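You operate a simulated robot arm through the tools that you are given. There is no shell and no other tool. Be economical: measure what you need, move in short steps, check, and stop when the job is done.

You are at the controls of a simulated robot arm. One attempt, no reset.

TASK
Take the numbered carton labelled "75" from the top of the service bench and put it on the low shelf of the service bench. Then take the teal film frame on the top of the service bench and put it away on the top of the check bench. Then open the grey bench drawer, fetch the white tin and set it in the inside of the grey bench drawer, then shut the drawer. Then fetch the blue folded belt from the top of the check bench and set it on the top of the grey sample cabinet. Then take the green cloth and leave it on the top of the infeed belt. Then take the spring on the middle of the check bench and put it away on the top of the service bench. Then press the green lane button to switch it up. Then fetch the green roll and set it on the stores bench beside the orange stop. Then turn the speed knob to 40 %. Then fetch the bearing block labelled "2" from the top of the service bench and set it in the orange tub. Keep to this order. Set down upright: numbered carton, bearing block.

Only the result counts: the job must be done as asked and must still hold three seconds after the hand-in. Knocking over, shifting, dropping, spilling or breaking anything else fails it. Flat cloth is picked up by pressing the open fingertips on it (5 to 10 N) and closing them slowly along it; thin cloth reads only 2 to 8 mm in the jaws.

THE ROBOT
A 7-joint arm with a two-finger gripper on a trunk, on a base that drives. Base frame: it is fixed to the floor where the robot stands at the start and does not move with it; the origin is under the middle of the robot, x ahead of it, y to its left, z up; the surface under the hand at the start is at about z = 860. Readings come in mm, degrees, newtons and seconds.
With the tool pointing down near the work surface it reaches from about 100 to 560 mm from the robot's upright axis, wherever it stands. Its first joint turns from -143.0 to 143.0 degrees. Places, roughly: bearing block [-250, -250, 1000]; folded belt [7250, 750, 1000]; green cloth (10x7x3 cm) [7600, 800, 900]; green lane button [-7300, 17600, 700]; green roll (7x7x5 cm) [-7500, 17500, 800]; grey bench drawer [700, 200, 700]; inside of the grey bench drawer [700, 100, 700]; low shelf of the service bench [300, 0, 300]; numbered carton [750, -250, 1000]; orange tub (20x15x12 cm) [0, -200, 900]; speed knob [0, 7500, 1300]; spring [7750, 1000, 1000]; stores bench beside the orange stop (23x22 cm) [-7380, 18920, 780]; teal film frame [250, -250, 750]; top of the check bench [8000, 900, 900]; top of the grey sample cabinet [6200, 1000, 900]; top of the infeed belt (87x24 cm) [4280, 2220, 760]; top of the service bench [300, 0, 900]; white tin [-250, 0, 1000]. Payload 1.47 kg.
Tool frame: the origin (TCP) lies between the finger pads and is the grasp point; the fingertips stand 16 mm ahead of it; z points along the fingers, y is the line along which they close. The gripper opens to 87 mm. The gripper's body begins 55 mm behind the TCP.
Orientation is told as [roll, pitch, yaw] about the base's x, y, z axes, in that order, counted from this pose: with the fingers straight down and closing along the base's y, the tool's x points along the base's -x, its y along +y and its z along -z.

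THE INTERFACE
- The arm moves only by the tool move_arm. Its argument "moves" is a list of rows, each a list of 7 numbers: the shift along the base's x, y, z in units of 400 mm (1.0 is 400 mm), then the turn, a rotation vector about the base's x, y, z in units of 45 degrees (1.0 is 45 degrees), then the opening, from 0 (shut) to 1 (fully open). In form: [[x, y, z, ax, ay, az, fingers], ...]. A call has 1 to 10 rows; each row is the pose to reach, as a shift and turn from the pose commanded when the call began. A call with a number of a shift or a turn outside -1 to 1 is refused whole. A row lasts 0.2 s, in which the tool goes at most 50 mm and 8.6 degrees; a call with a longer step from one row to the next is refused whole, and so is a gripper value outside its range. A pose out of reach is approached as far as the arm can. The call stops where the force on the tool passes 40 N (or 10 N more than at its start, if that is more) or the arm is blocked; 0.2 s more then pass. The fingers move at their own pace (about 45 mm/s each) and stop on an object; they squeeze with about 28 N. The grip force told is the motor's: it shows also when the fingers shut on nothing. Time passes only in rows, and 0.2 s behind the last, so rows that repeat a pose let the fingers close. It gives the time, the measured TCP pose, the force on the tool (base axes), the opening and the grip force at its end, in the units of the frame above (readings bear some noise), with the torque about the TCP (base axes, N m) and any sound that the robot's microphone picked up, and new pictures: "views" is both (left out), scene, wrist or none.
- Cameras (640 x 400 px; columns grow to the right, rows downward): "scene" is now at [98.2, -67.6, 1605]; the picture's right is [-0.91, -0.41, 0.03], its down [-0.38, 0.82, -0.43] and it looks along [0.15, -0.40, -0.90] (base axes); focal length 214 px, centre (320, 200). "wrist" rides on the gripper at [73, 12, -89] in the tool frame; the picture's right is [-0.16, 0.99, 0.00], its down [-0.72, -0.12, -0.68] and it looks along [-0.67, -0.11, 0.73] (tool axes); focal length 247 px, centre (320, 200). There is no depth. A picture from a camera that has moved, and an enlarged one, comes with that camera's place and axes in the base frame and with its lens. The place of the scene camera against the robot may be out by one fixed shift of up to 25 mm in any direction.
- lift_body(by): slides the trunk up (or, below 0, down) by that many mm; the arm and the scene camera ride with it, the base frame stays. It gives what a move gives, with no picture.
- roll_base(legs): drives the robot by 1 to 6 legs, each [ahead, left, turn to the left] in mm, mm and degrees, along the robot's own axes; the way and the turn of a leg run together, so that a leg with both is an arc; at most 1500 mm and 180 degrees a leg. The arm and the cameras ride along, it lands a little off, and it stops where it bumps. It gives what a move gives, and a new picture of the scene camera.
- head_to(pan, tilt): turns the head with the scene camera to pan (to the left, within 86 degrees either way) and tilt (down, from -29 to 69), counted from straight ahead of the robot. It gives what a move gives, and a new picture of the scene camera.
- enlarge(camera, box): a new picture of the part [left, top, right, bottom] of that camera's present view, enlarged. It takes no simulated time.
- sign_off(): hands the job in; it is judged then, once.

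Go step by step. Nothing tells you exact positions but the pictures and the camera data: compare them with the known pose of the tool, close in by small moves and look again before you grip or let go. The budget is 525 turns and 360 pictures, counting those below and the enlarged ones. Unless the task says otherwise, let go and move clear before handing in.

The tools are called after "Request:" by a JSON object that holds its "op" and its "data". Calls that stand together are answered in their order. move_arm: Moves the arm, as the interface text tells. Its arguments: {"type":"object","properties":{"moves":{"type":"array"},"views":{"type":"string","enum":["both","scene","wrist","none"]}},"required":["moves"]} The other tools are called the same way: lift_body (by) slides the trunk up or down; roll_base (legs) drives the base; head_to (pan, tilt) turns the head that bears the scene camera; enlarge (camera, box) takes an enlarged picture of a part of a camera's view; sign_off () hands the job in.

At the start:

```text
time: 0.0
tcp_pos: [479.1, 6.4, 1226.5]
tcp_rot: [-4.4, -0.1, 0.0]
force: [0.1, -0.6, -0.3]
wrist_torque: [0.02, -0.01, 0.01]
finger_gap: 87.2
finger_force: 0.1
trunk travel left (down, up): [-925.0, 315.0]
robot x, y, heading: [0.7, 12.2, -0.1]
head pan, tilt: [-65.8, 68.8]
```

scene: 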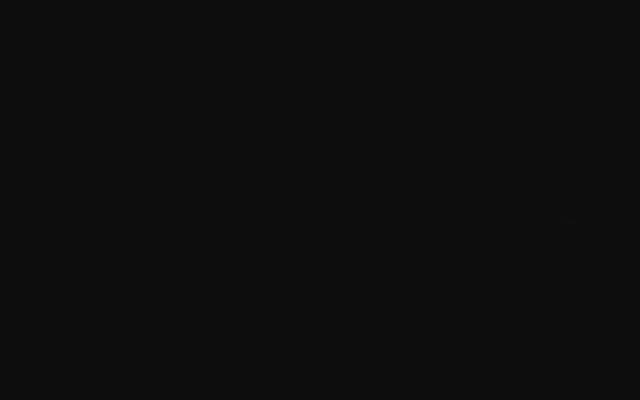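
wrist: 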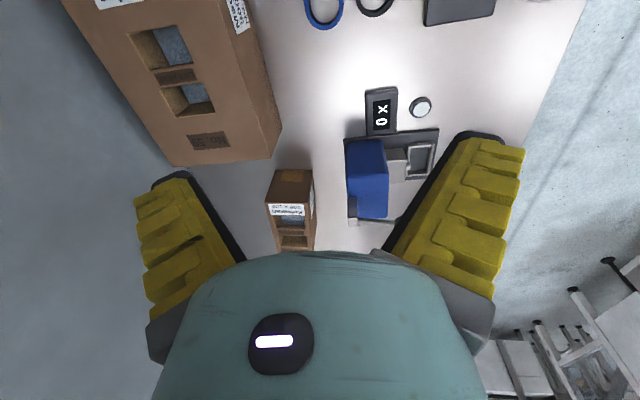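

The scene view is black, probably looking at the robot or into the dark. I'll turn the head ahead to see the bench.

Request:
{"op": "head_to", "data": {"pan": 0, "tilt": 45}}

```text
time: 1.4
tcp_pos: [480.0, 4.5, 1224.7]
tcp_rot: [-4.7, 0.0, -0.1]
force: [-0.4, 0.3, -0.5]
wrist_torque: [0.0, 0.01, -0.02]
finger_gap: 86.8
finger_force: 0.0
trunk travel left (down, up): [-925.0, 315.0]
robot x, y, heading: [-0.2, 13.6, -0.1]
head pan, tilt: [0.0, 45.0]
camera scene: at [110.8, -66.8, 1608.1], right [-0.82, -0.58, 0.05], down [-0.52, 0.7, -0.49], along [0.25, -0.42, -0.87], focal length 214 px, centre (320, 200)
```

scene: 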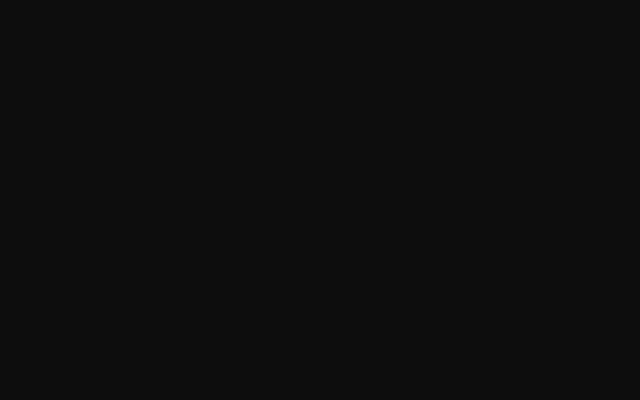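

The scene picture is still black and its axes do not fit the commanded head pose. I'll try again to see whether it settles.

Request:
{"op": "head_to", "data": {"pan": 0, "tilt": 30}}

Request:
{"op": "enlarge", "data": {"camera": "wrist", "box": [0, 0, 640, 400]}}

```text
time: 2.1
tcp_pos: [479.1, 4.3, 1224.6]
tcp_rot: [-4.5, 0.0, 0.0]
force: [-1.1, 0.2, 0.1]
wrist_torque: [0.0, 0.01, -0.03]
finger_gap: 86.9
finger_force: 0.0
trunk travel left (down, up): [-925.0, 315.0]
robot x, y, heading: [-3.2, 13.7, 0.2]
head pan, tilt: [0.0, 30.0]
camera scene: at [110.9, -67.0, 1608.7], right [-0.82, -0.57, 0.05], down [-0.52, 0.7, -0.49], along [0.25, -0.43, -0.87], focal length 214 px, centre (320, 200)
```

scene: 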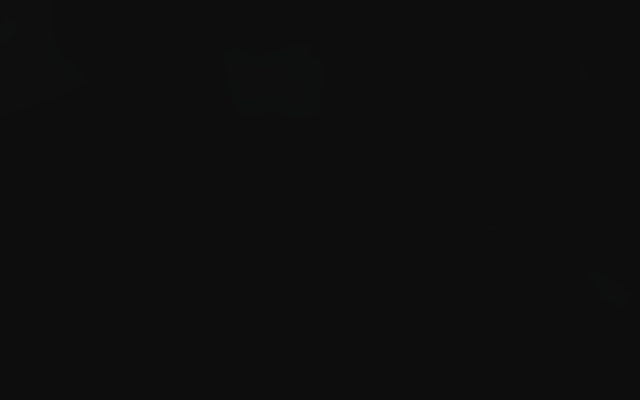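

```text
1.00 times, centred on (320, 200) of wrist (not enlarged: the box is as wide or as high as the picture)
camera zoom: at [405.9, 22.9, 1312.5], right [0.16, 0.98, -0.08], down [0.72, -0.06, 0.69], along [0.67, -0.17, -0.72], focal length 247 px, centre (320, 200)
```

zoom: 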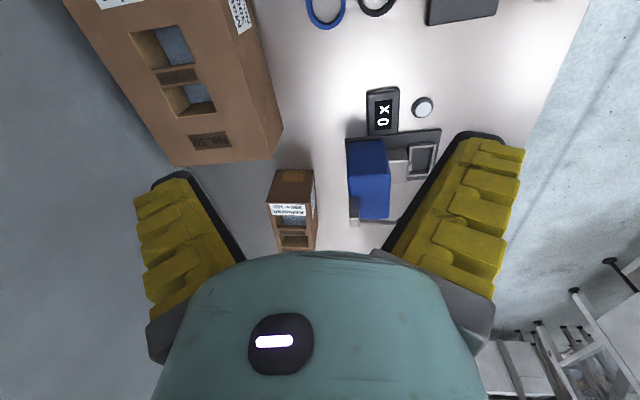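

The wrist camera works; the scene camera is dark and seems not to follow. One more test with a big head turn.

Request:
{"op": "head_to", "data": {"pan": 60, "tilt": 10}}

```text
time: 3.4
tcp_pos: [480.6, 4.1, 1223.2]
tcp_rot: [-4.5, 0.0, 0.0]
force: [-0.1, -0.3, 0.9]
wrist_torque: [-0.04, 0.03, -0.02]
finger_gap: 87.1
finger_force: 0.0
trunk travel left (down, up): [-925.0, 315.0]
robot x, y, heading: [2.0, 20.4, -0.2]
head pan, tilt: [60.0, 10.0]
camera scene: at [111.0, -67.4, 1609.2], right [-0.82, -0.57, 0.05], down [-0.52, 0.7, -0.5], along [0.25, -0.43, -0.87], focal length 214 px, centre (320, 200)
```

scene: 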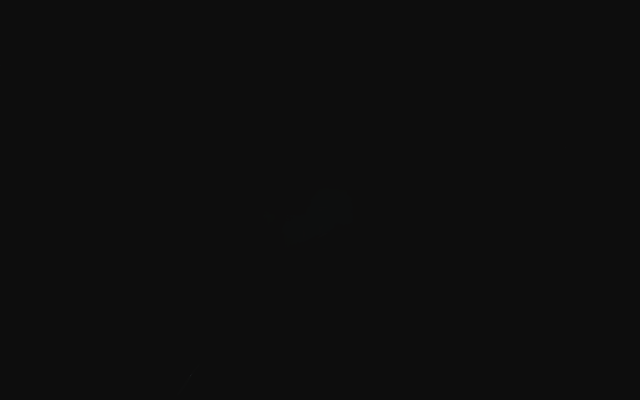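

The scene camera gives nothing, so I'll work with the wrist camera. I'll raise the trunk for an overview.

Request:
{"op": "lift_body", "data": {"by": 250}}

Request:
{"op": "enlarge", "data": {"camera": "wrist", "box": [0, 0, 640, 400]}}

```text
time: 6.0
tcp_pos: [479.9, 58.6, 1422.0]
tcp_rot: [0.0, 0.0, 0.0]
force: [-0.5, -1.3, -0.3]
wrist_torque: [-0.01, -0.03, -0.01]
finger_gap: 86.9
finger_force: 0.0
trunk travel left (down, up): [-1175.0, 65.0]
robot x, y, heading: [-2.5, 13.6, 0.1]
head pan, tilt: [60.0, 10.0]
```

```text
1.00 times, centred on (320, 200) of wrist (not enlarged: the box is as wide or as high as the picture)
camera zoom: at [405.8, 69.1, 1510.4], right [0.16, 0.99, 0.0], down [0.72, -0.12, 0.68], along [0.67, -0.11, -0.73], focal length 247 px, centre (320, 200)
```

zoom: 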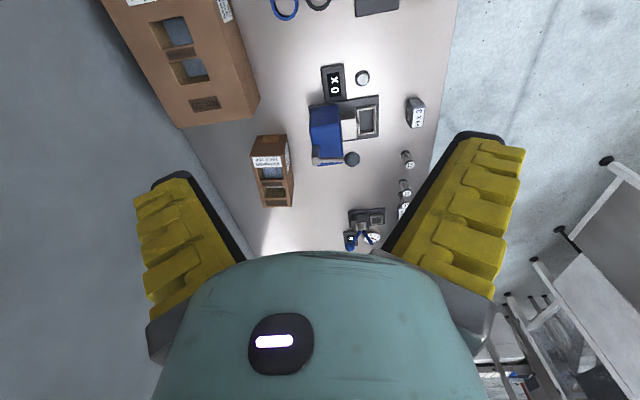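

The wrist view shows the bench with cartons and devices. I'll tilt the tool so the camera looks straight down to survey.

Request:
{"op": "move_arm", "data": {"moves": [[0, 0, 0, 0, 0.19, 0, 1], [0, 0, 0, 0, 0.38, 0, 1], [0, 0, 0, 0, 0.57, 0, 1], [0, 0, 0, 0, 0.76, 0, 1], [0, 0, 0, 0, 0.95, 0, 1]], "views": "both"}}

```text
time: 7.2
tcp_pos: [443.4, 73.7, 1337.5]
tcp_rot: [-0.1, 41.2, -0.2]
force: [0.1, -1.3, -0.5]
wrist_torque: [0.08, 0.03, -0.1]
finger_gap: 87.0
finger_force: 0.0
out of reach, approached as far as the arm can: row 2, 3, 4, 5
trunk travel left (down, up): [-1175.0, 65.0]
robot x, y, heading: [3.1, 14.0, 0.1]
head pan, tilt: [60.0, 10.0]
camera scene: at [128.7, -71.4, 1878.4], right [-0.82, -0.57, 0.0], down [-0.1, 0.14, -0.98], along [0.56, -0.81, -0.17], focal length 214 px, centre (320, 200)
camera wrist: at [445.9, 85.0, 1453.1], right [0.12, 0.99, -0.11], down [0.99, -0.12, 0.04], along [0.02, -0.11, -0.99], focal length 247 px, centre (320, 200)
```

scene: 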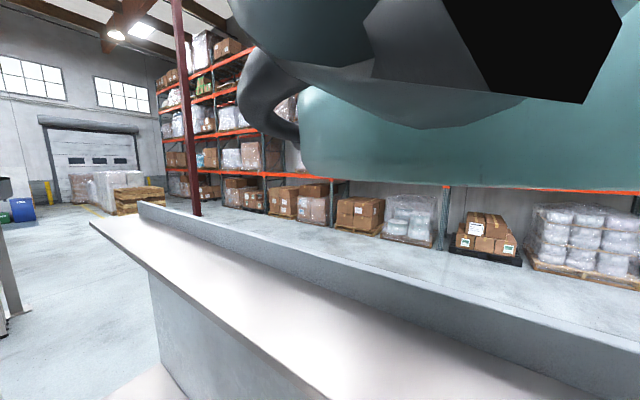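
wrist: 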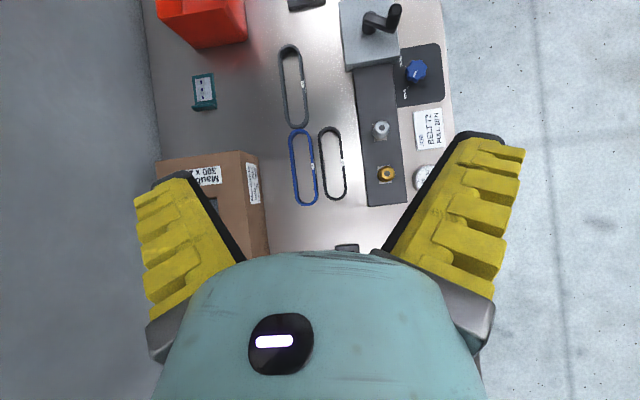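

The scene camera now sees, with the arm hanging in front of it; the head had been jammed against the arm. I'll try turning the head ahead.

Request:
{"op": "head_to", "data": {"pan": 0, "tilt": 50}}

```text
time: 8.5
tcp_pos: [440.2, 76.8, 1339.0]
tcp_rot: [0.4, 41.0, 0.8]
force: [0.6, 0.2, 0.1]
wrist_torque: [-0.02, 0.02, -0.01]
finger_gap: 87.1
finger_force: 0.0
trunk travel left (down, up): [-1175.0, 65.0]
robot x, y, heading: [-1.8, 14.4, -0.1]
head pan, tilt: [0.0, 50.0]
camera scene: at [120.6, -61.9, 1822.4], right [-0.83, -0.56, 0.0], down [-0.4, 0.59, -0.7], along [0.39, -0.58, -0.71], focal length 214 px, centre (320, 200)
```

scene: 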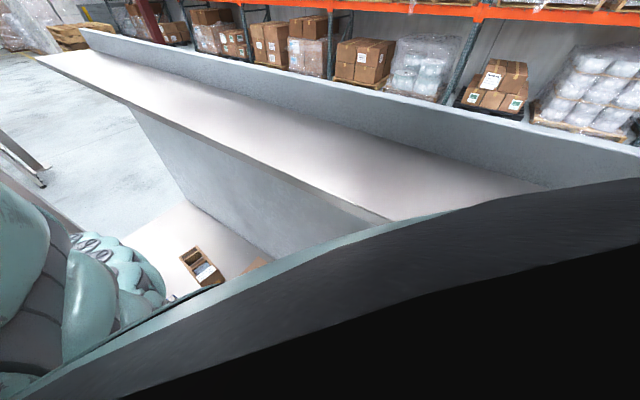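

The arm's upper link is in front of the head camera. I'll undo the tilt and yaw the wrist so it can look back toward the robot and the rest of the bench.

Request:
{"op": "move_arm", "data": {"moves": [[0, 0, 0, 0, -0.19, 0, 1], [0, 0, 0, 0, -0.38, 0, 1], [0, 0, 0, 0, -0.57, 0, 1], [0, 0, 0, 0, -0.76, 0, 1], [0, 0, 0, 0, -0.95, 0, 1]], "views": "none"}}

Request:
{"op": "move_arm", "data": {"moves": [[0, 0, 0, 0, 0, 0.19, 1], [0, 0, 0, 0, 0, 0.38, 1], [0, 0, 0, 0, 0, 0.57, 1], [0, 0, 0, 0, 0, 0.76, 1], [0, 0, 0, 0, 0, 0.95, 1]], "views": "none"}}

Request:
{"op": "move_arm", "data": {"moves": [[0, 0, 0, 0, 0, 0.19, 1], [0, 0, 0, 0, 0, 0.38, 1], [0, 0, 0, 0, 0, 0.57, 1], [0, 0, 0, 0, 0, 0.76, 1], [0, 0, 0, 0, 0, 0.95, 1]], "views": "both"}}

```text
time: 9.7
tcp_pos: [443.0, 78.9, 1337.5]
tcp_rot: [0.1, -0.2, 0.0]
force: [-0.1, -0.1, -0.4]
wrist_torque: [-0.03, 0.0, 0.0]
finger_gap: 87.1
finger_force: 0.0
trunk travel left (down, up): [-1175.0, 65.0]
robot x, y, heading: [-3.4, 13.6, 0.1]
head pan, tilt: [0.0, 50.0]
```

```text
time: 10.9
tcp_pos: [444.6, 77.7, 1337.7]
tcp_rot: [0.0, 0.1, 42.9]
force: [0.4, 0.4, 0.5]
wrist_torque: [0.01, -0.01, 0.0]
finger_gap: 86.9
finger_force: 0.0
trunk travel left (down, up): [-1175.0, 65.0]
robot x, y, heading: [2.2, 10.1, 0.0]
head pan, tilt: [0.0, 50.0]
```

```text
time: 12.1
tcp_pos: [443.6, 77.4, 1337.6]
tcp_rot: [-0.1, 0.0, 85.7]
force: [0.2, 0.0, -0.1]
wrist_torque: [0.0, 0.02, 0.03]
finger_gap: 87.1
finger_force: 0.0
trunk travel left (down, up): [-1175.0, 65.0]
robot x, y, heading: [0.1, 13.4, 0.1]
head pan, tilt: [0.0, 50.0]
camera scene: at [117.4, -56.9, 1813.4], right [-0.83, -0.56, 0.0], down [-0.44, 0.65, -0.61], along [0.34, -0.51, -0.79], focal length 214 px, centre (320, 200)
camera wrist: at [426.8, 5.5, 1427.2], right [-0.97, 0.23, 0.0], down [0.17, 0.71, 0.68], along [0.16, 0.66, -0.73], focal length 247 px, centre (320, 200)
```

scene: 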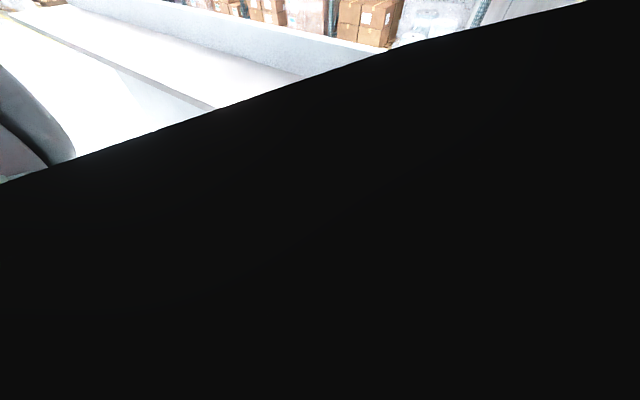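
wrist: 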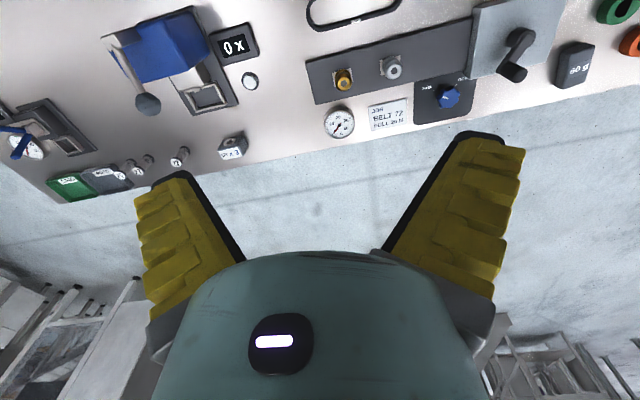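

I see the front edge of the bench with gauges, weights and devices. I'll keep yawing to look back toward −x.

Request:
{"op": "move_arm", "data": {"moves": [[0, 0, 0, 0, 0, 0.19, 1], [0, 0, 0, 0, 0, 0.38, 1], [0, 0, 0, 0, 0, 0.57, 1], [0, 0, 0, 0, 0, 0.76, 1], [0, 0, 0, 0, 0, 0.95, 1]], "views": "none"}}

Request:
{"op": "move_arm", "data": {"moves": [[0, 0, 0, 0, 0, 0.19, 1], [0, 0, 0, 0, 0, 0.38, 1], [0, 0, 0, 0, 0, 0.57, 1], [0, 0, 0, 0, 0, 0.76, 1], [0, 0, 0, 0, 0, 0.95, 1]], "views": "wrist"}}

```text
time: 13.3
tcp_pos: [444.8, 77.1, 1338.4]
tcp_rot: [0.0, 0.0, 128.4]
force: [0.0, -0.5, 0.4]
wrist_torque: [-0.02, 0.02, 0.01]
finger_gap: 86.9
finger_force: 0.2
trunk travel left (down, up): [-1175.0, 65.0]
robot x, y, heading: [0.0, 16.1, -0.1]
head pan, tilt: [0.0, 50.0]
```

```text
time: 14.5
tcp_pos: [444.4, 77.8, 1337.6]
tcp_rot: [-0.1, 0.1, 171.2]
force: [-0.4, -0.1, 0.1]
wrist_torque: [-0.02, 0.0, 0.02]
finger_gap: 87.2
finger_force: 0.1
trunk travel left (down, up): [-1175.0, 65.0]
robot x, y, heading: [0.8, 11.6, 0.0]
head pan, tilt: [0.0, 50.0]
camera wrist: at [513.5, 54.8, 1427.3], right [-0.31, -0.95, 0.0], down [-0.7, 0.23, 0.68], along [-0.65, 0.21, -0.73], focal length 247 px, centre (320, 200)
```

wrist: 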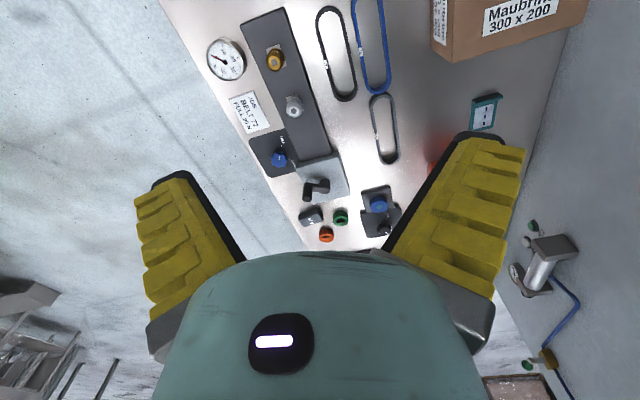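

The bench stretches on to −x with no robot mast in sight, so the robot seems to hang from above. I'll swing the arm to the left to free the head camera.

Request:
{"op": "move_arm", "data": {"moves": [[-0.1, 0.06, 0, 0, 0, 0, 1], [-0.2, 0.12, 0, 0, 0, 0, 1], [-0.3, 0.2, 0, 0, 0, 0, 1], [-0.38, 0.28, 0, 0, 0, 0, 1], [-0.46, 0.36, 0, 0, 0, 0, 1], [-0.52, 0.44, 0, 0, 0, 0, 1], [-0.58, 0.52, 0, 0, 0, 0, 1], [-0.64, 0.6, 0, 0, 0, 0, 1], [-0.7, 0.68, 0, 0, 0, 0, 1], [-0.76, 0.76, 0, 0, 0, 0, 1]], "views": "both"}}

```text
refused: row 3 steps farther than a row can; nothing moved
```

Request:
{"op": "move_arm", "data": {"moves": [[-0.08, 0.07, 0, 0, 0, 0, 1], [-0.16, 0.14, 0, 0, 0, 0, 1], [-0.24, 0.21, 0, 0, 0, 0, 1], [-0.32, 0.28, 0, 0, 0, 0, 1], [-0.4, 0.36, 0, 0, 0, 0, 1], [-0.47, 0.44, 0, 0, 0, 0, 1], [-0.54, 0.52, 0, 0, 0, 0, 1], [-0.61, 0.6, 0, 0, 0, 0, 1], [-0.68, 0.68, 0, 0, 0, 0, 1], [-0.75, 0.76, 0, 0, 0, 0, 1]], "views": "both"}}

```text
time: 16.7
tcp_pos: [144.5, 380.2, 1338.4]
tcp_rot: [0.2, 0.0, 170.9]
force: [-0.8, -0.2, -0.3]
wrist_torque: [0.02, 0.01, 0.0]
finger_gap: 87.0
finger_force: 0.0
trunk travel left (down, up): [-1175.0, 65.0]
robot x, y, heading: [-1.9, 13.2, 0.1]
head pan, tilt: [0.0, 50.0]
camera scene: at [118.8, -59.3, 1817.4], right [-0.83, -0.56, 0.0], down [-0.43, 0.63, -0.65], along [0.37, -0.54, -0.76], focal length 214 px, centre (320, 200)
camera wrist: at [213.4, 357.1, 1427.7], right [-0.31, -0.95, 0.0], down [-0.7, 0.23, 0.68], along [-0.65, 0.21, -0.73], focal length 247 px, centre (320, 200)
```

scene: 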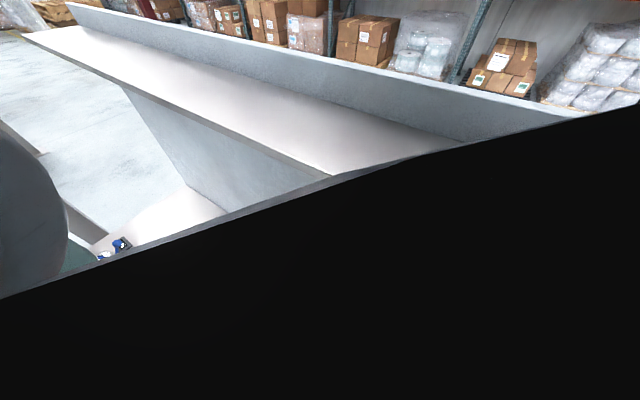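
wrist: 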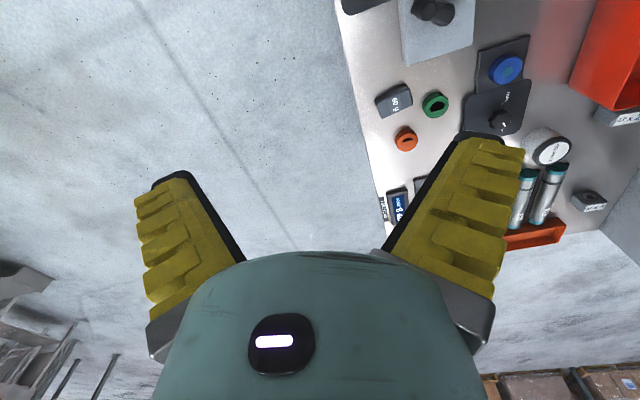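

The scene camera is still stuck in azimuth with a black link below it. I'll test panning the other way.

Request:
{"op": "head_to", "data": {"pan": -80, "tilt": 40}}

```text
time: 18.2
tcp_pos: [145.5, 379.7, 1339.2]
tcp_rot: [-0.1, 0.0, 171.0]
force: [-0.5, -0.2, -0.2]
wrist_torque: [-0.01, -0.03, 0.01]
finger_gap: 87.0
finger_force: 0.1
trunk travel left (down, up): [-1175.0, 65.0]
robot x, y, heading: [-0.3, 15.3, -0.2]
head pan, tilt: [-80.0, 40.0]
camera scene: at [90.1, -78.7, 1830.6], right [-0.98, -0.17, 0.0], down [-0.11, 0.63, -0.77], along [0.13, -0.75, -0.64], focal length 214 px, centre (320, 200)
```

scene: 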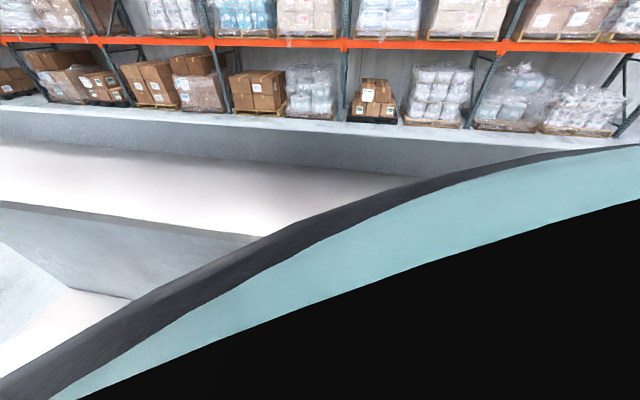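

Request:
{"op": "head_to", "data": {"pan": 0, "tilt": 0}}

```text
time: 19.8
tcp_pos: [144.5, 380.9, 1338.3]
tcp_rot: [0.0, 0.0, 171.0]
force: [0.1, 0.4, -0.2]
wrist_torque: [0.03, -0.01, 0.01]
finger_gap: 86.5
finger_force: 0.1
trunk travel left (down, up): [-1175.0, 65.0]
robot x, y, heading: [-0.2, 13.1, 0.1]
head pan, tilt: [0.0, 0.0]
camera scene: at [164.1, -12.0, 1893.0], right [-0.19, -0.98, 0.0], down [-0.01, 0.0, -1.0], along [0.98, -0.19, -0.01], focal length 214 px, centre (320, 200)
```

scene: 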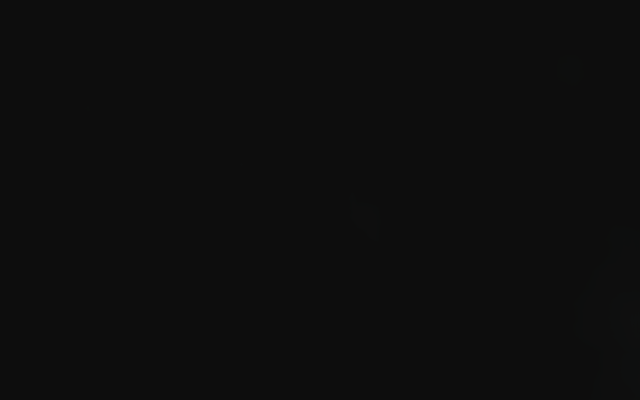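

The elbow stands at head height because the hand is high relative to the trunk. I'll lower the hand (here it's over the floor in front of the bench) and look again.

Request:
{"op": "move_arm", "data": {"moves": [[0, 0.05, -0.1, 0, 0, 0, 1], [0, 0.1, -0.2, 0, 0, 0, 1], [0, 0.1, -0.3, 0, 0, 0, 1], [0, 0.1, -0.4, 0, 0, 0, 1], [0, 0.1, -0.5, 0, 0, 0, 1], [0, 0.1, -0.6, 0, 0, 0, 1]], "views": "none"}}

Request:
{"op": "head_to", "data": {"pan": -10, "tilt": 55}}

```text
time: 21.2
tcp_pos: [149.8, 382.5, 1225.2]
tcp_rot: [-0.1, 0.0, 171.0]
force: [-0.1, 0.3, -0.3]
wrist_torque: [0.02, 0.05, -0.02]
finger_gap: 87.1
finger_force: 0.1
out of reach, approached as far as the arm can: row 2, 3, 4, 5, 6
trunk travel left (down, up): [-1175.0, 65.0]
robot x, y, heading: [2.4, 16.0, 0.1]
head pan, tilt: [0.0, 0.0]
```

```text
time: 22.4
tcp_pos: [150.1, 382.5, 1226.1]
tcp_rot: [0.0, 0.0, 170.9]
force: [-0.4, 0.4, 0.8]
wrist_torque: [-0.03, 0.04, 0.0]
finger_gap: 87.1
finger_force: 0.0
trunk travel left (down, up): [-1175.0, 65.0]
robot x, y, heading: [-2.0, 12.7, -0.2]
head pan, tilt: [-10.0, 55.0]
camera scene: at [146.4, -7.5, 1810.0], right [-0.17, -0.98, 0.0], down [-0.81, 0.14, -0.57], along [0.57, -0.1, -0.82], focal length 214 px, centre (320, 200)
```

scene: 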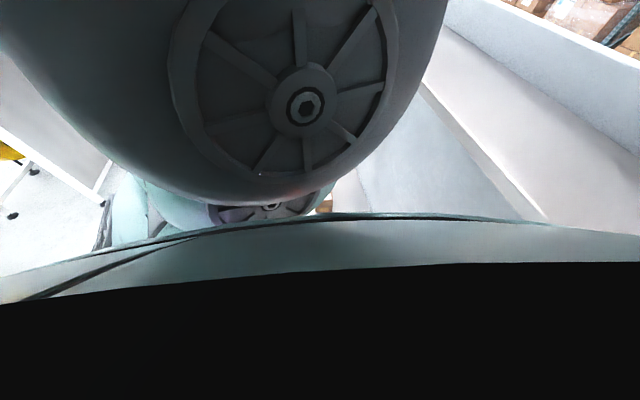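

The hand's lowest reach goes with the trunk height. I'll yaw to look across the bench (toward −y) and at the robot's own column.

Request:
{"op": "move_arm", "data": {"moves": [[0, 0, 0.05, 0, 0, 0.19, 1], [0, 0, 0.1, 0, 0, 0.38, 1], [0, 0, 0.1, 0, 0, 0.57, 1], [0, 0, 0.1, 0, 0, 0.76, 1], [0, 0, 0.1, 0, 0, 0.95, 1]], "views": "none"}}

Request:
{"op": "move_arm", "data": {"moves": [[0, 0, 0, 0, 0, 0.19, 1], [0, 0, 0, 0, 0, 0.38, 1], [0, 0, 0, 0, 0, 0.57, 1], [0, 0, 0, 0, 0, 0.76, 1], [0, 0, 0, 0, 0, 0.95, 1]], "views": "wrist"}}

```text
time: 23.6
tcp_pos: [152.1, 388.6, 1268.3]
tcp_rot: [0.0, -0.1, -146.1]
force: [0.7, -0.8, 0.2]
wrist_torque: [-0.02, -0.01, 0.01]
finger_gap: 86.8
finger_force: 0.2
trunk travel left (down, up): [-1175.0, 65.0]
robot x, y, heading: [0.5, 16.0, 0.1]
head pan, tilt: [-10.0, 55.0]
```

```text
time: 24.8
tcp_pos: [152.6, 389.5, 1268.1]
tcp_rot: [0.0, -0.1, -103.4]
force: [-0.4, 0.3, -0.1]
wrist_torque: [-0.01, 0.01, 0.01]
finger_gap: 87.2
finger_force: 0.0
trunk travel left (down, up): [-1175.0, 65.0]
robot x, y, heading: [-0.2, 17.2, -0.2]
head pan, tilt: [-10.0, 55.0]
camera wrist: at [180.0, 456.9, 1357.5], right [0.92, -0.38, 0.0], down [-0.28, -0.68, 0.68], along [-0.26, -0.63, -0.73], focal length 247 px, centre (320, 200)
```

wrist: 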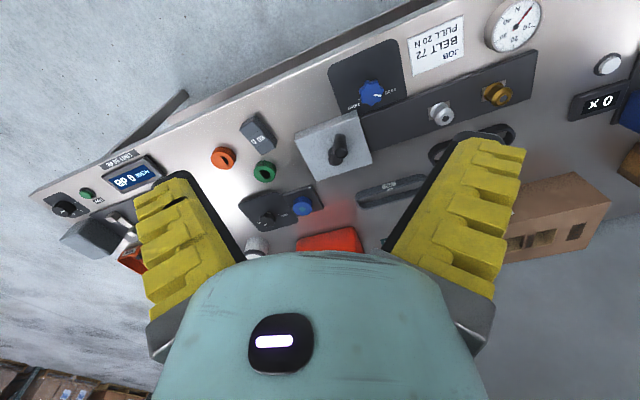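

No mast in the bench; the robot hangs above. Next: drive ahead ~400 mm and look at the small carton near x≈820, y≈−150.

Request:
{"op": "roll_base", "data": {"legs": [[400, 0, 0]]}}

```text
time: 27.3
tcp_pos: [551.1, 388.8, 1268.5]
tcp_rot: [0.1, -0.1, -103.6]
force: [-0.5, 0.0, -0.8]
wrist_torque: [-0.01, 0.01, 0.01]
finger_gap: 87.2
finger_force: 0.2
trunk travel left (down, up): [-1175.0, 65.0]
robot x, y, heading: [397.2, 14.7, -0.1]
head pan, tilt: [-10.0, 55.0]
camera scene: at [543.4, -8.0, 1809.9], right [-0.18, -0.98, 0.0], down [-0.81, 0.14, -0.57], along [0.56, -0.1, -0.82], focal length 214 px, centre (320, 200)
```

scene: 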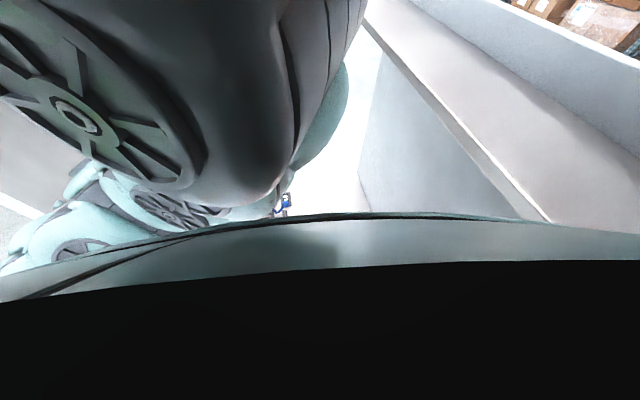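

Drove fine. Move the hand nearer and take a look with the camera facing −y.

Request:
{"op": "move_arm", "data": {"moves": [[0.06, -0.06, 0, 0, 0, 0, 1], [0.12, -0.12, 0, 0, 0, 0, 1], [0.18, -0.18, 0, 0, 0, 0, 1], [0.24, -0.24, 0, 0, 0, 0, 1], [0.3, -0.3, 0, 0, 0, 0, 1], [0.36, -0.36, 0, 0, 0, 0, 1]], "views": "wrist"}}

```text
time: 28.7
tcp_pos: [700.1, 267.1, 1242.4]
tcp_rot: [-0.1, -0.2, -103.5]
force: [0.3, -0.2, 0.1]
wrist_torque: [-0.02, -0.03, -0.01]
finger_gap: 87.3
finger_force: 0.0
out of reach, approached as far as the arm can: row 4, 5, 6
trunk travel left (down, up): [-1175.0, 65.0]
robot x, y, heading: [397.7, 12.3, -0.0]
head pan, tilt: [-10.0, 55.0]
camera wrist: at [728.4, 333.9, 1332.1], right [0.92, -0.38, 0.0], down [-0.28, -0.68, 0.68], along [-0.26, -0.63, -0.73], focal length 247 px, centre (320, 200)
```

wrist: 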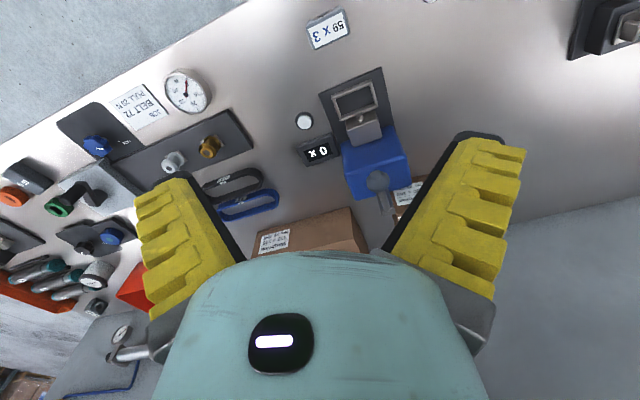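

I need a closer look at the carton faces. I'll swing to face +x over (600,−150).

Request:
{"op": "move_arm", "data": {"moves": [[-0.05, -0.1, 0, 0, 0, 0.19, 1], [-0.1, -0.2, 0, 0, 0, 0.38, 1], [-0.15, -0.3, 0, 0, 0, 0.57, 1], [-0.2, -0.4, 0, 0, 0, 0.76, 1], [-0.25, -0.5, 0, 0, 0, 0.95, 1]], "views": "none"}}

Request:
{"op": "move_arm", "data": {"moves": [[0, -0.1, 0, 0, 0, 0.19, 1], [0, -0.2, 0, 0, 0, 0.38, 1], [0, -0.3, 0, 0, 0, 0.57, 1], [0, -0.4, 0, 0, 0, 0.76, 1], [0, -0.5, 0, 0, 0, 0.95, 1], [0, -0.5, 0, 0, 0, 1.0, 1]], "views": "wrist"}}

```text
time: 29.9
tcp_pos: [558.0, 284.5, 1235.2]
tcp_rot: [-1.0, 0.9, -61.5]
force: [-6.8, -2.0, 0.4]
wrist_torque: [0.17, -0.52, 0.04]
finger_gap: 87.0
finger_force: 0.1
out of reach, approached as far as the arm can: row 1, 2, 3, 4, 5
trunk travel left (down, up): [-1175.0, 65.0]
robot x, y, heading: [396.1, 14.1, -0.1]
head pan, tilt: [-10.0, 55.0]
```

```text
time: 31.3
tcp_pos: [472.4, 180.0, 1228.4]
tcp_rot: [-0.3, -0.5, -16.7]
force: [2.2, 1.7, 1.0]
wrist_torque: [-0.18, 0.22, 0.0]
finger_gap: 87.0
finger_force: 0.2
out of reach, approached as far as the arm can: row 2, 3, 4, 5, 6
trunk travel left (down, up): [-1175.0, 65.0]
robot x, y, heading: [398.1, 14.1, -0.2]
head pan, tilt: [-10.0, 55.0]
camera wrist: at [404.4, 211.3, 1316.7], right [0.43, 0.9, 0.0], down [0.66, -0.31, 0.69], along [0.62, -0.3, -0.73], focal length 247 px, centre (320, 200)
```

wrist: 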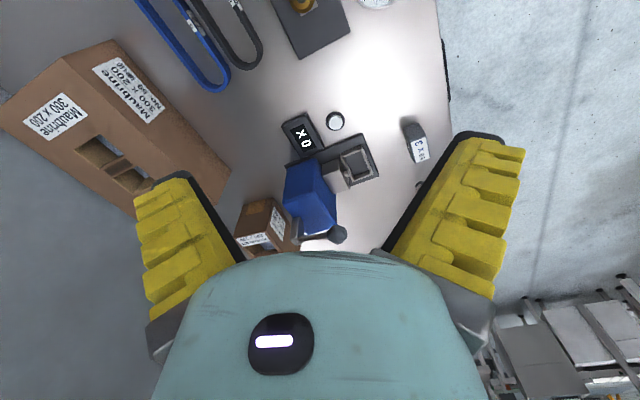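

The hand is at its lowest reach for this trunk height. I'll lower the trunk and re-centre the hand.

Request:
{"op": "move_arm", "data": {"moves": [[0.02, -0.02, 0.1, 0, 0, 0.05, 1], [0.1, -0.06, 0.2, 0, 0, 0.1, 1], [0.18, -0.12, 0.3, 0, 0, 0.15, 1], [0.26, -0.18, 0.3, 0, 0, 0.2, 1], [0.36, -0.22, 0.3, 0, 0, 0.25, 1], [0.46, -0.26, 0.3, 0, 0, 0.3, 1]], "views": "none"}}

Request:
{"op": "lift_body", "data": {"by": -150}}

Request:
{"op": "enlarge", "data": {"camera": "wrist", "box": [0, 0, 640, 400]}}

```text
refused: row 2 steps farther than a row can; nothing moved
```

```text
time: 33.0
tcp_pos: [471.6, 178.8, 1078.4]
tcp_rot: [-0.3, -0.3, -16.8]
force: [0.3, 0.3, -0.7]
wrist_torque: [0.02, -0.04, 0.01]
finger_gap: 87.1
finger_force: 0.1
trunk travel left (down, up): [-1025.0, 215.0]
robot x, y, heading: [396.4, 15.1, -0.1]
head pan, tilt: [-10.0, 55.0]
```

```text
1.00 times, centred on (320, 200) of wrist (not enlarged: the box is as wide or as high as the picture)
camera zoom: at [404.1, 211.3, 1167.3], right [0.44, 0.9, -0.01], down [0.66, -0.31, 0.69], along [0.61, -0.3, -0.73], focal length 247 px, centre (320, 200)
```

zoom: 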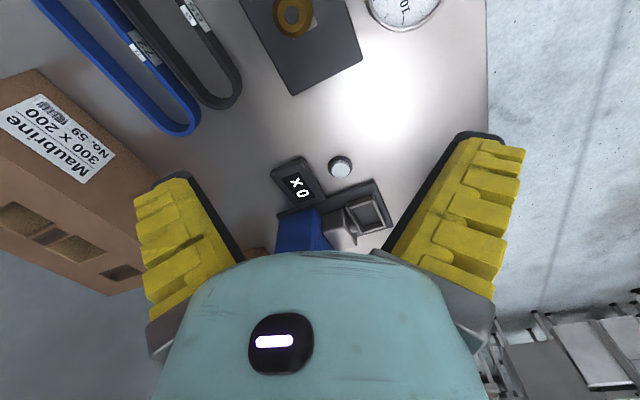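

The big carton is No. 59. Move up and towards the small one to read its number.

Request:
{"op": "move_arm", "data": {"moves": [[0.06, -0.03, 0.06, 0, 0, 0.04, 1], [0.13, -0.07, 0.12, 0, 0, 0.08, 1], [0.2, -0.11, 0.18, 0, 0, 0.12, 1], [0.28, -0.16, 0.22, 0, 0, 0.16, 1], [0.37, -0.21, 0.24, 0, 0, 0.2, 1]], "views": "wrist"}}

```text
time: 34.2
tcp_pos: [527.9, 225.8, 1079.3]
tcp_rot: [-0.4, -0.4, -8.8]
force: [-0.1, -0.9, -0.4]
wrist_torque: [-0.03, -0.03, -0.01]
finger_gap: 87.1
finger_force: 0.1
out of reach, approached as far as the arm can: row 1, 2, 3, 4, 5
trunk travel left (down, up): [-1025.0, 215.0]
robot x, y, heading: [397.3, 12.1, -0.2]
head pan, tilt: [-10.0, 55.0]
camera wrist: at [456.9, 248.8, 1168.0], right [0.31, 0.95, -0.01], down [0.69, -0.22, 0.69], along [0.65, -0.22, -0.73], focal length 247 px, centre (320, 200)
```

wrist: 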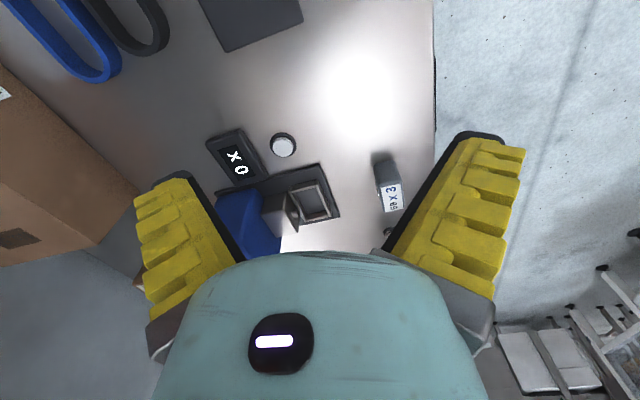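

The hand is near its inner limit. Move straight outward in +x.

Request:
{"op": "move_arm", "data": {"moves": [[0.1, 0, 0, 0, 0, 0, 1], [0.2, 0, 0, 0, 0, 0, 1], [0.3, 0, 0.05, 0, 0, 0, 1], [0.4, -0.05, 0.1, 0, 0, 0, 1]], "views": "none"}}

Request:
{"op": "move_arm", "data": {"moves": [[0.0, -0.1, 0.05, 0, 0, 0, 1], [0, -0.2, 0.1, 0, 0, 0, 1], [0, -0.3, 0.1, 0, 0, 0, 1], [0, -0.4, 0.1, 0, 0, 0, 1], [0, -0.5, 0.1, 0, 0, 0, 1]], "views": "wrist"}}

```text
time: 35.2
tcp_pos: [589.2, 244.7, 1042.7]
tcp_rot: [-0.3, -0.3, -7.8]
force: [0.2, 0.5, -0.6]
wrist_torque: [-0.02, 0.0, -0.02]
finger_gap: 87.0
finger_force: 0.0
out of reach, approached as far as the arm can: row 1, 2, 3, 4
trunk travel left (down, up): [-1025.0, 215.0]
robot x, y, heading: [398.3, 13.1, -0.2]
head pan, tilt: [-10.0, 55.0]
```

```text
time: 36.5
tcp_pos: [573.8, 228.4, 1045.7]
tcp_rot: [-0.4, -0.4, -7.8]
force: [-0.2, 0.3, 0.0]
wrist_torque: [-0.02, 0.0, 0.0]
finger_gap: 87.0
finger_force: 0.1
out of reach, approached as far as the arm can: row 1, 2, 3, 4, 5
trunk travel left (down, up): [-1025.0, 215.0]
robot x, y, heading: [398.4, 12.1, 0.0]
head pan, tilt: [-10.0, 55.0]
camera wrist: at [501.9, 249.5, 1135.1], right [0.29, 0.96, -0.01], down [0.7, -0.21, 0.69], along [0.66, -0.2, -0.73], focal length 247 px, centre (320, 200)
```

wrist: 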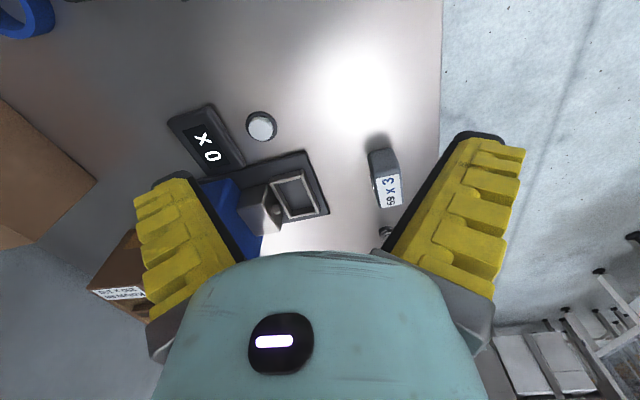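

The wrist joint has been wound up a full turn, which explains the odd reach. I'll unwind it.

Request:
{"op": "move_arm", "data": {"moves": [[0, 0, 0, 0, 0, -0.19, 1], [0, 0, 0, 0, 0, -0.38, 1], [0, 0, 0, 0, 0, -0.57, 1], [0, 0, 0, 0, 0, -0.76, 1], [0, 0, 0, 0, 0, -0.95, 1]], "views": "none"}}

Request:
{"op": "move_arm", "data": {"moves": [[0, 0, 0.05, 0, 0, -0.19, 1], [0, 0, 0.1, 0, 0, -0.38, 1], [0, 0, 0.15, 0, 0, -0.57, 1], [0, 0, 0.2, 0, 0, -0.76, 1], [0, 0, 0.25, 0, 0, -0.95, 1]], "views": "none"}}

Request:
{"op": "move_arm", "data": {"moves": [[0, 0, 0.05, 0, 0, -0.19, 1], [0, 0, 0.1, 0, 0, -0.38, 1], [0, 0, 0.1, 0, 0, -0.57, 1], [0, 0, 0.1, 0, 0, -0.76, 1], [0, 0, 0.1, 0, 0, -0.95, 1]], "views": "none"}}

Request:
{"op": "move_arm", "data": {"moves": [[0, 0, 0, 0, 0, -0.19, 1], [0, 0, 0, 0, 0, -0.38, 1], [0, 0, 0, 0, 0, -0.57, 1], [0, 0, 0, 0, 0, -0.76, 1], [0, 0, 0, 0, 0, -0.95, 1]], "views": "none"}}

Request:
{"op": "move_arm", "data": {"moves": [[0, 0, 0, 0, 0, -0.19, 1], [0, 0, 0, 0, 0, -0.38, 1], [0, 0, 0, 0, 0, -0.57, 1], [0, 0, 0, 0, 0, -0.76, 1], [0, 0, 0, 0, 0, -0.95, 1]], "views": "none"}}

Request:
{"op": "move_arm", "data": {"moves": [[0, 0, 0, 0, 0, -0.19, 1], [0, 0, 0, 0, 0, -0.38, 1], [0, 0, 0, 0, 0, -0.57, 1], [0, 0, 0, 0, 0, -0.76, 1], [0, 0, 0, 0, 0, -0.95, 1]], "views": "none"}}

```text
time: 37.6
tcp_pos: [572.7, 229.7, 1048.0]
tcp_rot: [-0.4, -0.4, -50.8]
force: [-0.1, 0.1, 0.4]
wrist_torque: [-0.05, 0.04, 0.01]
finger_gap: 86.8
finger_force: 0.1
trunk travel left (down, up): [-1025.0, 215.0]
robot x, y, heading: [397.5, 16.0, -0.0]
head pan, tilt: [-10.0, 55.0]
```

```text
time: 38.9
tcp_pos: [561.0, 271.3, 1103.4]
tcp_rot: [-0.4, -0.2, -93.4]
force: [0.0, 0.0, -0.7]
wrist_torque: [-0.03, -0.02, 0.02]
finger_gap: 86.8
finger_force: 0.0
out of reach, approached as far as the arm can: row 1, 2, 3, 4, 5
trunk travel left (down, up): [-1025.0, 215.0]
robot x, y, heading: [396.4, 13.2, -0.3]
head pan, tilt: [-10.0, 55.0]
```

```text
time: 40.0
tcp_pos: [554.1, 291.2, 1122.4]
tcp_rot: [-0.3, -0.4, -136.2]
force: [-0.8, -0.1, 0.2]
wrist_torque: [0.01, -0.06, -0.04]
finger_gap: 87.1
finger_force: 0.1
out of reach, approached as far as the arm can: row 1, 2, 3, 4, 5
trunk travel left (down, up): [-1025.0, 215.0]
robot x, y, heading: [396.4, 13.9, 0.0]
head pan, tilt: [-10.0, 55.0]
```

```text
time: 41.2
tcp_pos: [554.7, 291.0, 1119.2]
tcp_rot: [-0.4, -0.2, -178.9]
force: [0.3, 0.6, -0.2]
wrist_torque: [0.04, 0.01, 0.03]
finger_gap: 86.6
finger_force: 0.0
trunk travel left (down, up): [-1025.0, 215.0]
robot x, y, heading: [394.9, 11.6, -0.2]
head pan, tilt: [-10.0, 55.0]
```

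```text
time: 42.5
tcp_pos: [553.1, 289.1, 1119.1]
tcp_rot: [-0.4, -0.3, 138.3]
force: [0.5, 0.0, -0.5]
wrist_torque: [0.02, -0.03, 0.02]
finger_gap: 87.1
finger_force: 0.0
trunk travel left (down, up): [-1025.0, 215.0]
robot x, y, heading: [396.1, 13.2, -0.4]
head pan, tilt: [-10.0, 55.0]
```

```text
time: 43.6
tcp_pos: [554.0, 289.0, 1120.0]
tcp_rot: [-0.3, -0.3, 95.5]
force: [-1.3, -0.3, 0.2]
wrist_torque: [0.01, -0.03, -0.01]
finger_gap: 87.0
finger_force: 0.1
trunk travel left (down, up): [-1025.0, 215.0]
robot x, y, heading: [395.7, 13.1, 0.1]
head pan, tilt: [-10.0, 55.0]
```

Request:
{"op": "move_arm", "data": {"moves": [[0, 0, 0, 0, 0, -0.19, 1], [0, 0, 0, 0, 0, -0.38, 1], [0, 0, 0, 0, 0, -0.57, 1], [0, 0, 0, 0, 0, -0.76, 1], [0, 0, 0, 0, 0, -0.95, 1]], "views": "none"}}

Request:
{"op": "move_arm", "data": {"moves": [[0.05, -0.08, 0, 0, 0, -0.19, 1], [0.1, -0.16, 0, 0, 0, -0.38, 1], [0.15, -0.24, 0, 0, 0, -0.57, 1], [0.2, -0.32, 0, 0, 0, -0.76, 1], [0.25, -0.4, 0, 0, 0, -0.95, 1]], "views": "none"}}

```text
time: 44.9
tcp_pos: [554.5, 288.5, 1121.1]
tcp_rot: [-0.5, -0.2, 52.9]
force: [-0.6, -0.9, 1.1]
wrist_torque: [-0.04, 0.03, 0.0]
finger_gap: 87.2
finger_force: 0.0
trunk travel left (down, up): [-1025.0, 215.0]
robot x, y, heading: [398.5, 15.0, 0.0]
head pan, tilt: [-10.0, 55.0]
```

```text
time: 46.0
tcp_pos: [649.7, 260.0, 1080.4]
tcp_rot: [-0.4, -0.2, 14.5]
force: [0.1, -0.1, -0.4]
wrist_torque: [-0.03, -0.04, 0.01]
finger_gap: 86.9
finger_force: 0.0
out of reach, approached as far as the arm can: row 1, 2, 3, 4, 5
trunk travel left (down, up): [-1025.0, 215.0]
robot x, y, heading: [399.2, 14.1, 0.2]
head pan, tilt: [-10.0, 55.0]
```

Something still limits the arm; perhaps the head at −10° stands in its way. I'll turn the head away to the right and retry.

Request:
{"op": "head_to", "data": {"pan": -86, "tilt": 30}}

Request:
{"op": "move_arm", "data": {"moves": [[0.02, -0.08, 0.03, 0, 0, 0, 1], [0.04, -0.16, 0.06, 0, 0, 0, 1], [0.06, -0.24, 0.09, 0, 0, 0, 1], [0.08, -0.32, 0.09, 0, 0, 0, 1], [0.1, -0.4, 0.09, 0, 0, 0, 1]], "views": "wrist"}}

```text
time: 47.5
tcp_pos: [649.3, 259.8, 1078.7]
tcp_rot: [-0.4, -0.4, 14.8]
force: [-0.6, 0.8, -0.1]
wrist_torque: [-0.03, -0.01, 0.02]
finger_gap: 87.1
finger_force: 0.1
trunk travel left (down, up): [-1025.0, 215.0]
robot x, y, heading: [398.3, 17.0, -0.2]
head pan, tilt: [-85.9, 30.0]
camera scene: at [542.7, -25.6, 1665.7], right [-0.39, -0.92, 0.0], down [-0.71, 0.3, -0.64], along [0.58, -0.25, -0.77], focal length 214 px, centre (320, 200)
```

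scene: 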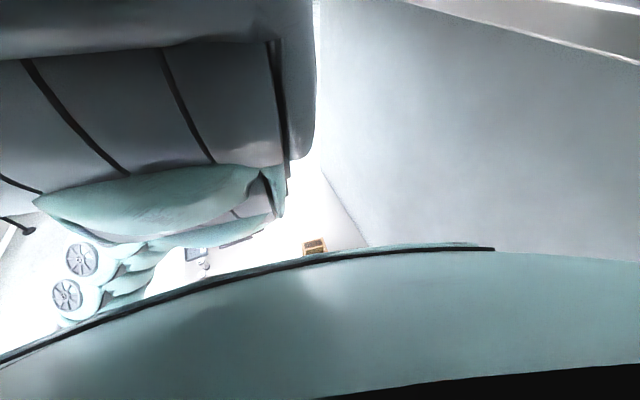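

```text
time: 48.7
tcp_pos: [716.0, 236.9, 1076.5]
tcp_rot: [-0.5, -0.3, 14.6]
force: [-0.7, -0.7, 0.4]
wrist_torque: [0.0, 0.01, 0.0]
finger_gap: 87.1
finger_force: 0.0
out of reach, approached as far as the arm can: row 1, 2, 3, 4, 5
trunk travel left (down, up): [-1025.0, 215.0]
robot x, y, heading: [396.0, 16.2, -0.1]
head pan, tilt: [-85.9, 30.0]
camera wrist: at [641.8, 230.7, 1165.7], right [-0.1, 1.0, -0.01], down [0.72, 0.07, 0.69], along [0.68, 0.06, -0.73], focal length 247 px, centre (320, 200)
```

wrist: 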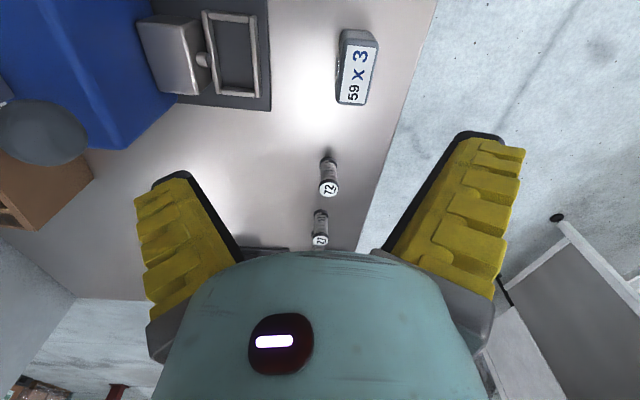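

The arm's posture has become twisted. I'll try stretching it outward to untwist, first raising.

Request:
{"op": "move_arm", "data": {"moves": [[0.08, 0.05, 0.05, 0, 0, 0, 1], [0.16, 0.1, 0.1, 0, 0, 0, 1], [0.24, 0.15, 0.15, 0, 0, 0, 1], [0.32, 0.2, 0.2, 0, 0, 0, 1], [0.4, 0.25, 0.25, 0, 0, 0, 1]], "views": "none"}}

Request:
{"op": "move_arm", "data": {"moves": [[0, 0, 0.1, 0, 0, 0, 1], [0, 0, 0.2, 0, 0, 0, 1], [0, 0, 0.3, 0, 0, 0, 1]], "views": "none"}}

Request:
{"op": "move_arm", "data": {"moves": [[0, -0.1, 0, 0, 0, 0, 1], [0, -0.2, 0, 0, 0, 0, 1], [0, -0.3, 0, 0, 0, 0, 1]], "views": "none"}}

```text
time: 49.9
tcp_pos: [888.4, 332.2, 1173.4]
tcp_rot: [-0.4, -0.3, 13.7]
force: [0.9, -0.2, 0.2]
wrist_torque: [0.03, 0.0, 0.01]
finger_gap: 87.2
finger_force: 0.0
trunk travel left (down, up): [-1025.0, 215.0]
robot x, y, heading: [398.6, 10.9, -0.1]
head pan, tilt: [-85.9, 30.0]
```

```text
time: 50.7
tcp_pos: [894.1, 342.6, 1286.3]
tcp_rot: [-0.4, -0.3, 13.8]
force: [-1.0, -0.3, -0.7]
wrist_torque: [0.0, -0.05, 0.01]
finger_gap: 86.9
finger_force: 0.0
out of reach, approached as far as the arm can: row 3
trunk travel left (down, up): [-1025.0, 215.0]
robot x, y, heading: [397.8, 13.8, -0.1]
head pan, tilt: [-85.9, 30.0]
```

```text
time: 51.5
tcp_pos: [936.5, 261.1, 1242.4]
tcp_rot: [-0.4, -0.3, 14.6]
force: [0.4, 0.5, -0.3]
wrist_torque: [-0.02, -0.02, 0.0]
finger_gap: 87.2
finger_force: 0.1
out of reach, approached as far as the arm can: row 1, 2, 3
trunk travel left (down, up): [-1025.0, 215.0]
robot x, y, heading: [395.4, 14.9, 0.1]
head pan, tilt: [-85.9, 30.0]
```

Request:
{"op": "move_arm", "data": {"moves": [[-0.03, -0.1, -0.03, 0, 0, 0, 1], [-0.06, -0.2, -0.06, 0, 0, 0, 1], [-0.09, -0.3, -0.09, 0, 0, 0, 1], [-0.12, -0.4, -0.12, 0, 0, 0, 1], [-0.15, -0.5, -0.15, 0, 0, 0, 1]], "views": "none"}}

Request:
{"op": "move_arm", "data": {"moves": [[-0.03, -0.05, 0, 0, 0, 0, 1], [-0.08, -0.1, 0, 0, 0, 0, 1], [-0.12, -0.15, 0, 0, 0, 0, 1]], "views": "wrist"}}

```text
time: 52.7
tcp_pos: [1013.7, 100.5, 1234.8]
tcp_rot: [-0.4, -0.3, 14.6]
force: [-0.3, 0.5, -0.5]
wrist_torque: [-0.06, -0.01, 0.0]
finger_gap: 86.7
finger_force: 0.0
out of reach, approached as far as the arm can: row 1, 2, 3, 4, 5
trunk travel left (down, up): [-1025.0, 215.0]
robot x, y, heading: [396.4, 18.1, 0.1]
head pan, tilt: [-85.9, 30.0]
```

```text
time: 53.5
tcp_pos: [1019.8, 40.8, 1233.6]
tcp_rot: [-0.4, -0.3, 14.5]
force: [-0.9, 0.2, -0.1]
wrist_torque: [-0.01, 0.03, 0.03]
finger_gap: 86.8
finger_force: 0.0
out of reach, approached as far as the arm can: row 1, 2, 3
trunk travel left (down, up): [-1025.0, 215.0]
robot x, y, heading: [396.1, 11.9, 0.1]
head pan, tilt: [-85.9, 30.0]
camera wrist: at [944.5, 33.9, 1323.7], right [-0.09, 1.0, -0.01], down [0.73, 0.07, 0.68], along [0.68, 0.06, -0.73], focal length 247 px, centre (320, 200)
```

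wrist: 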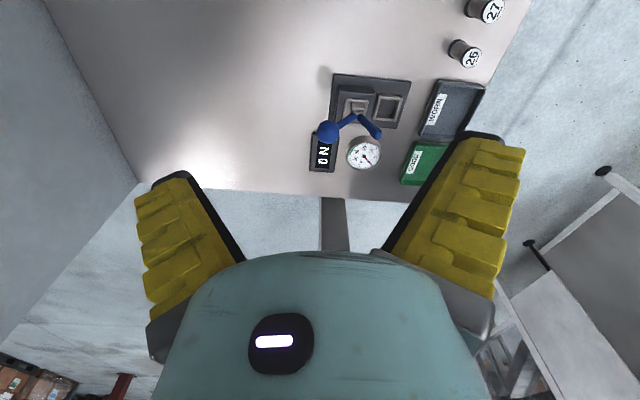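

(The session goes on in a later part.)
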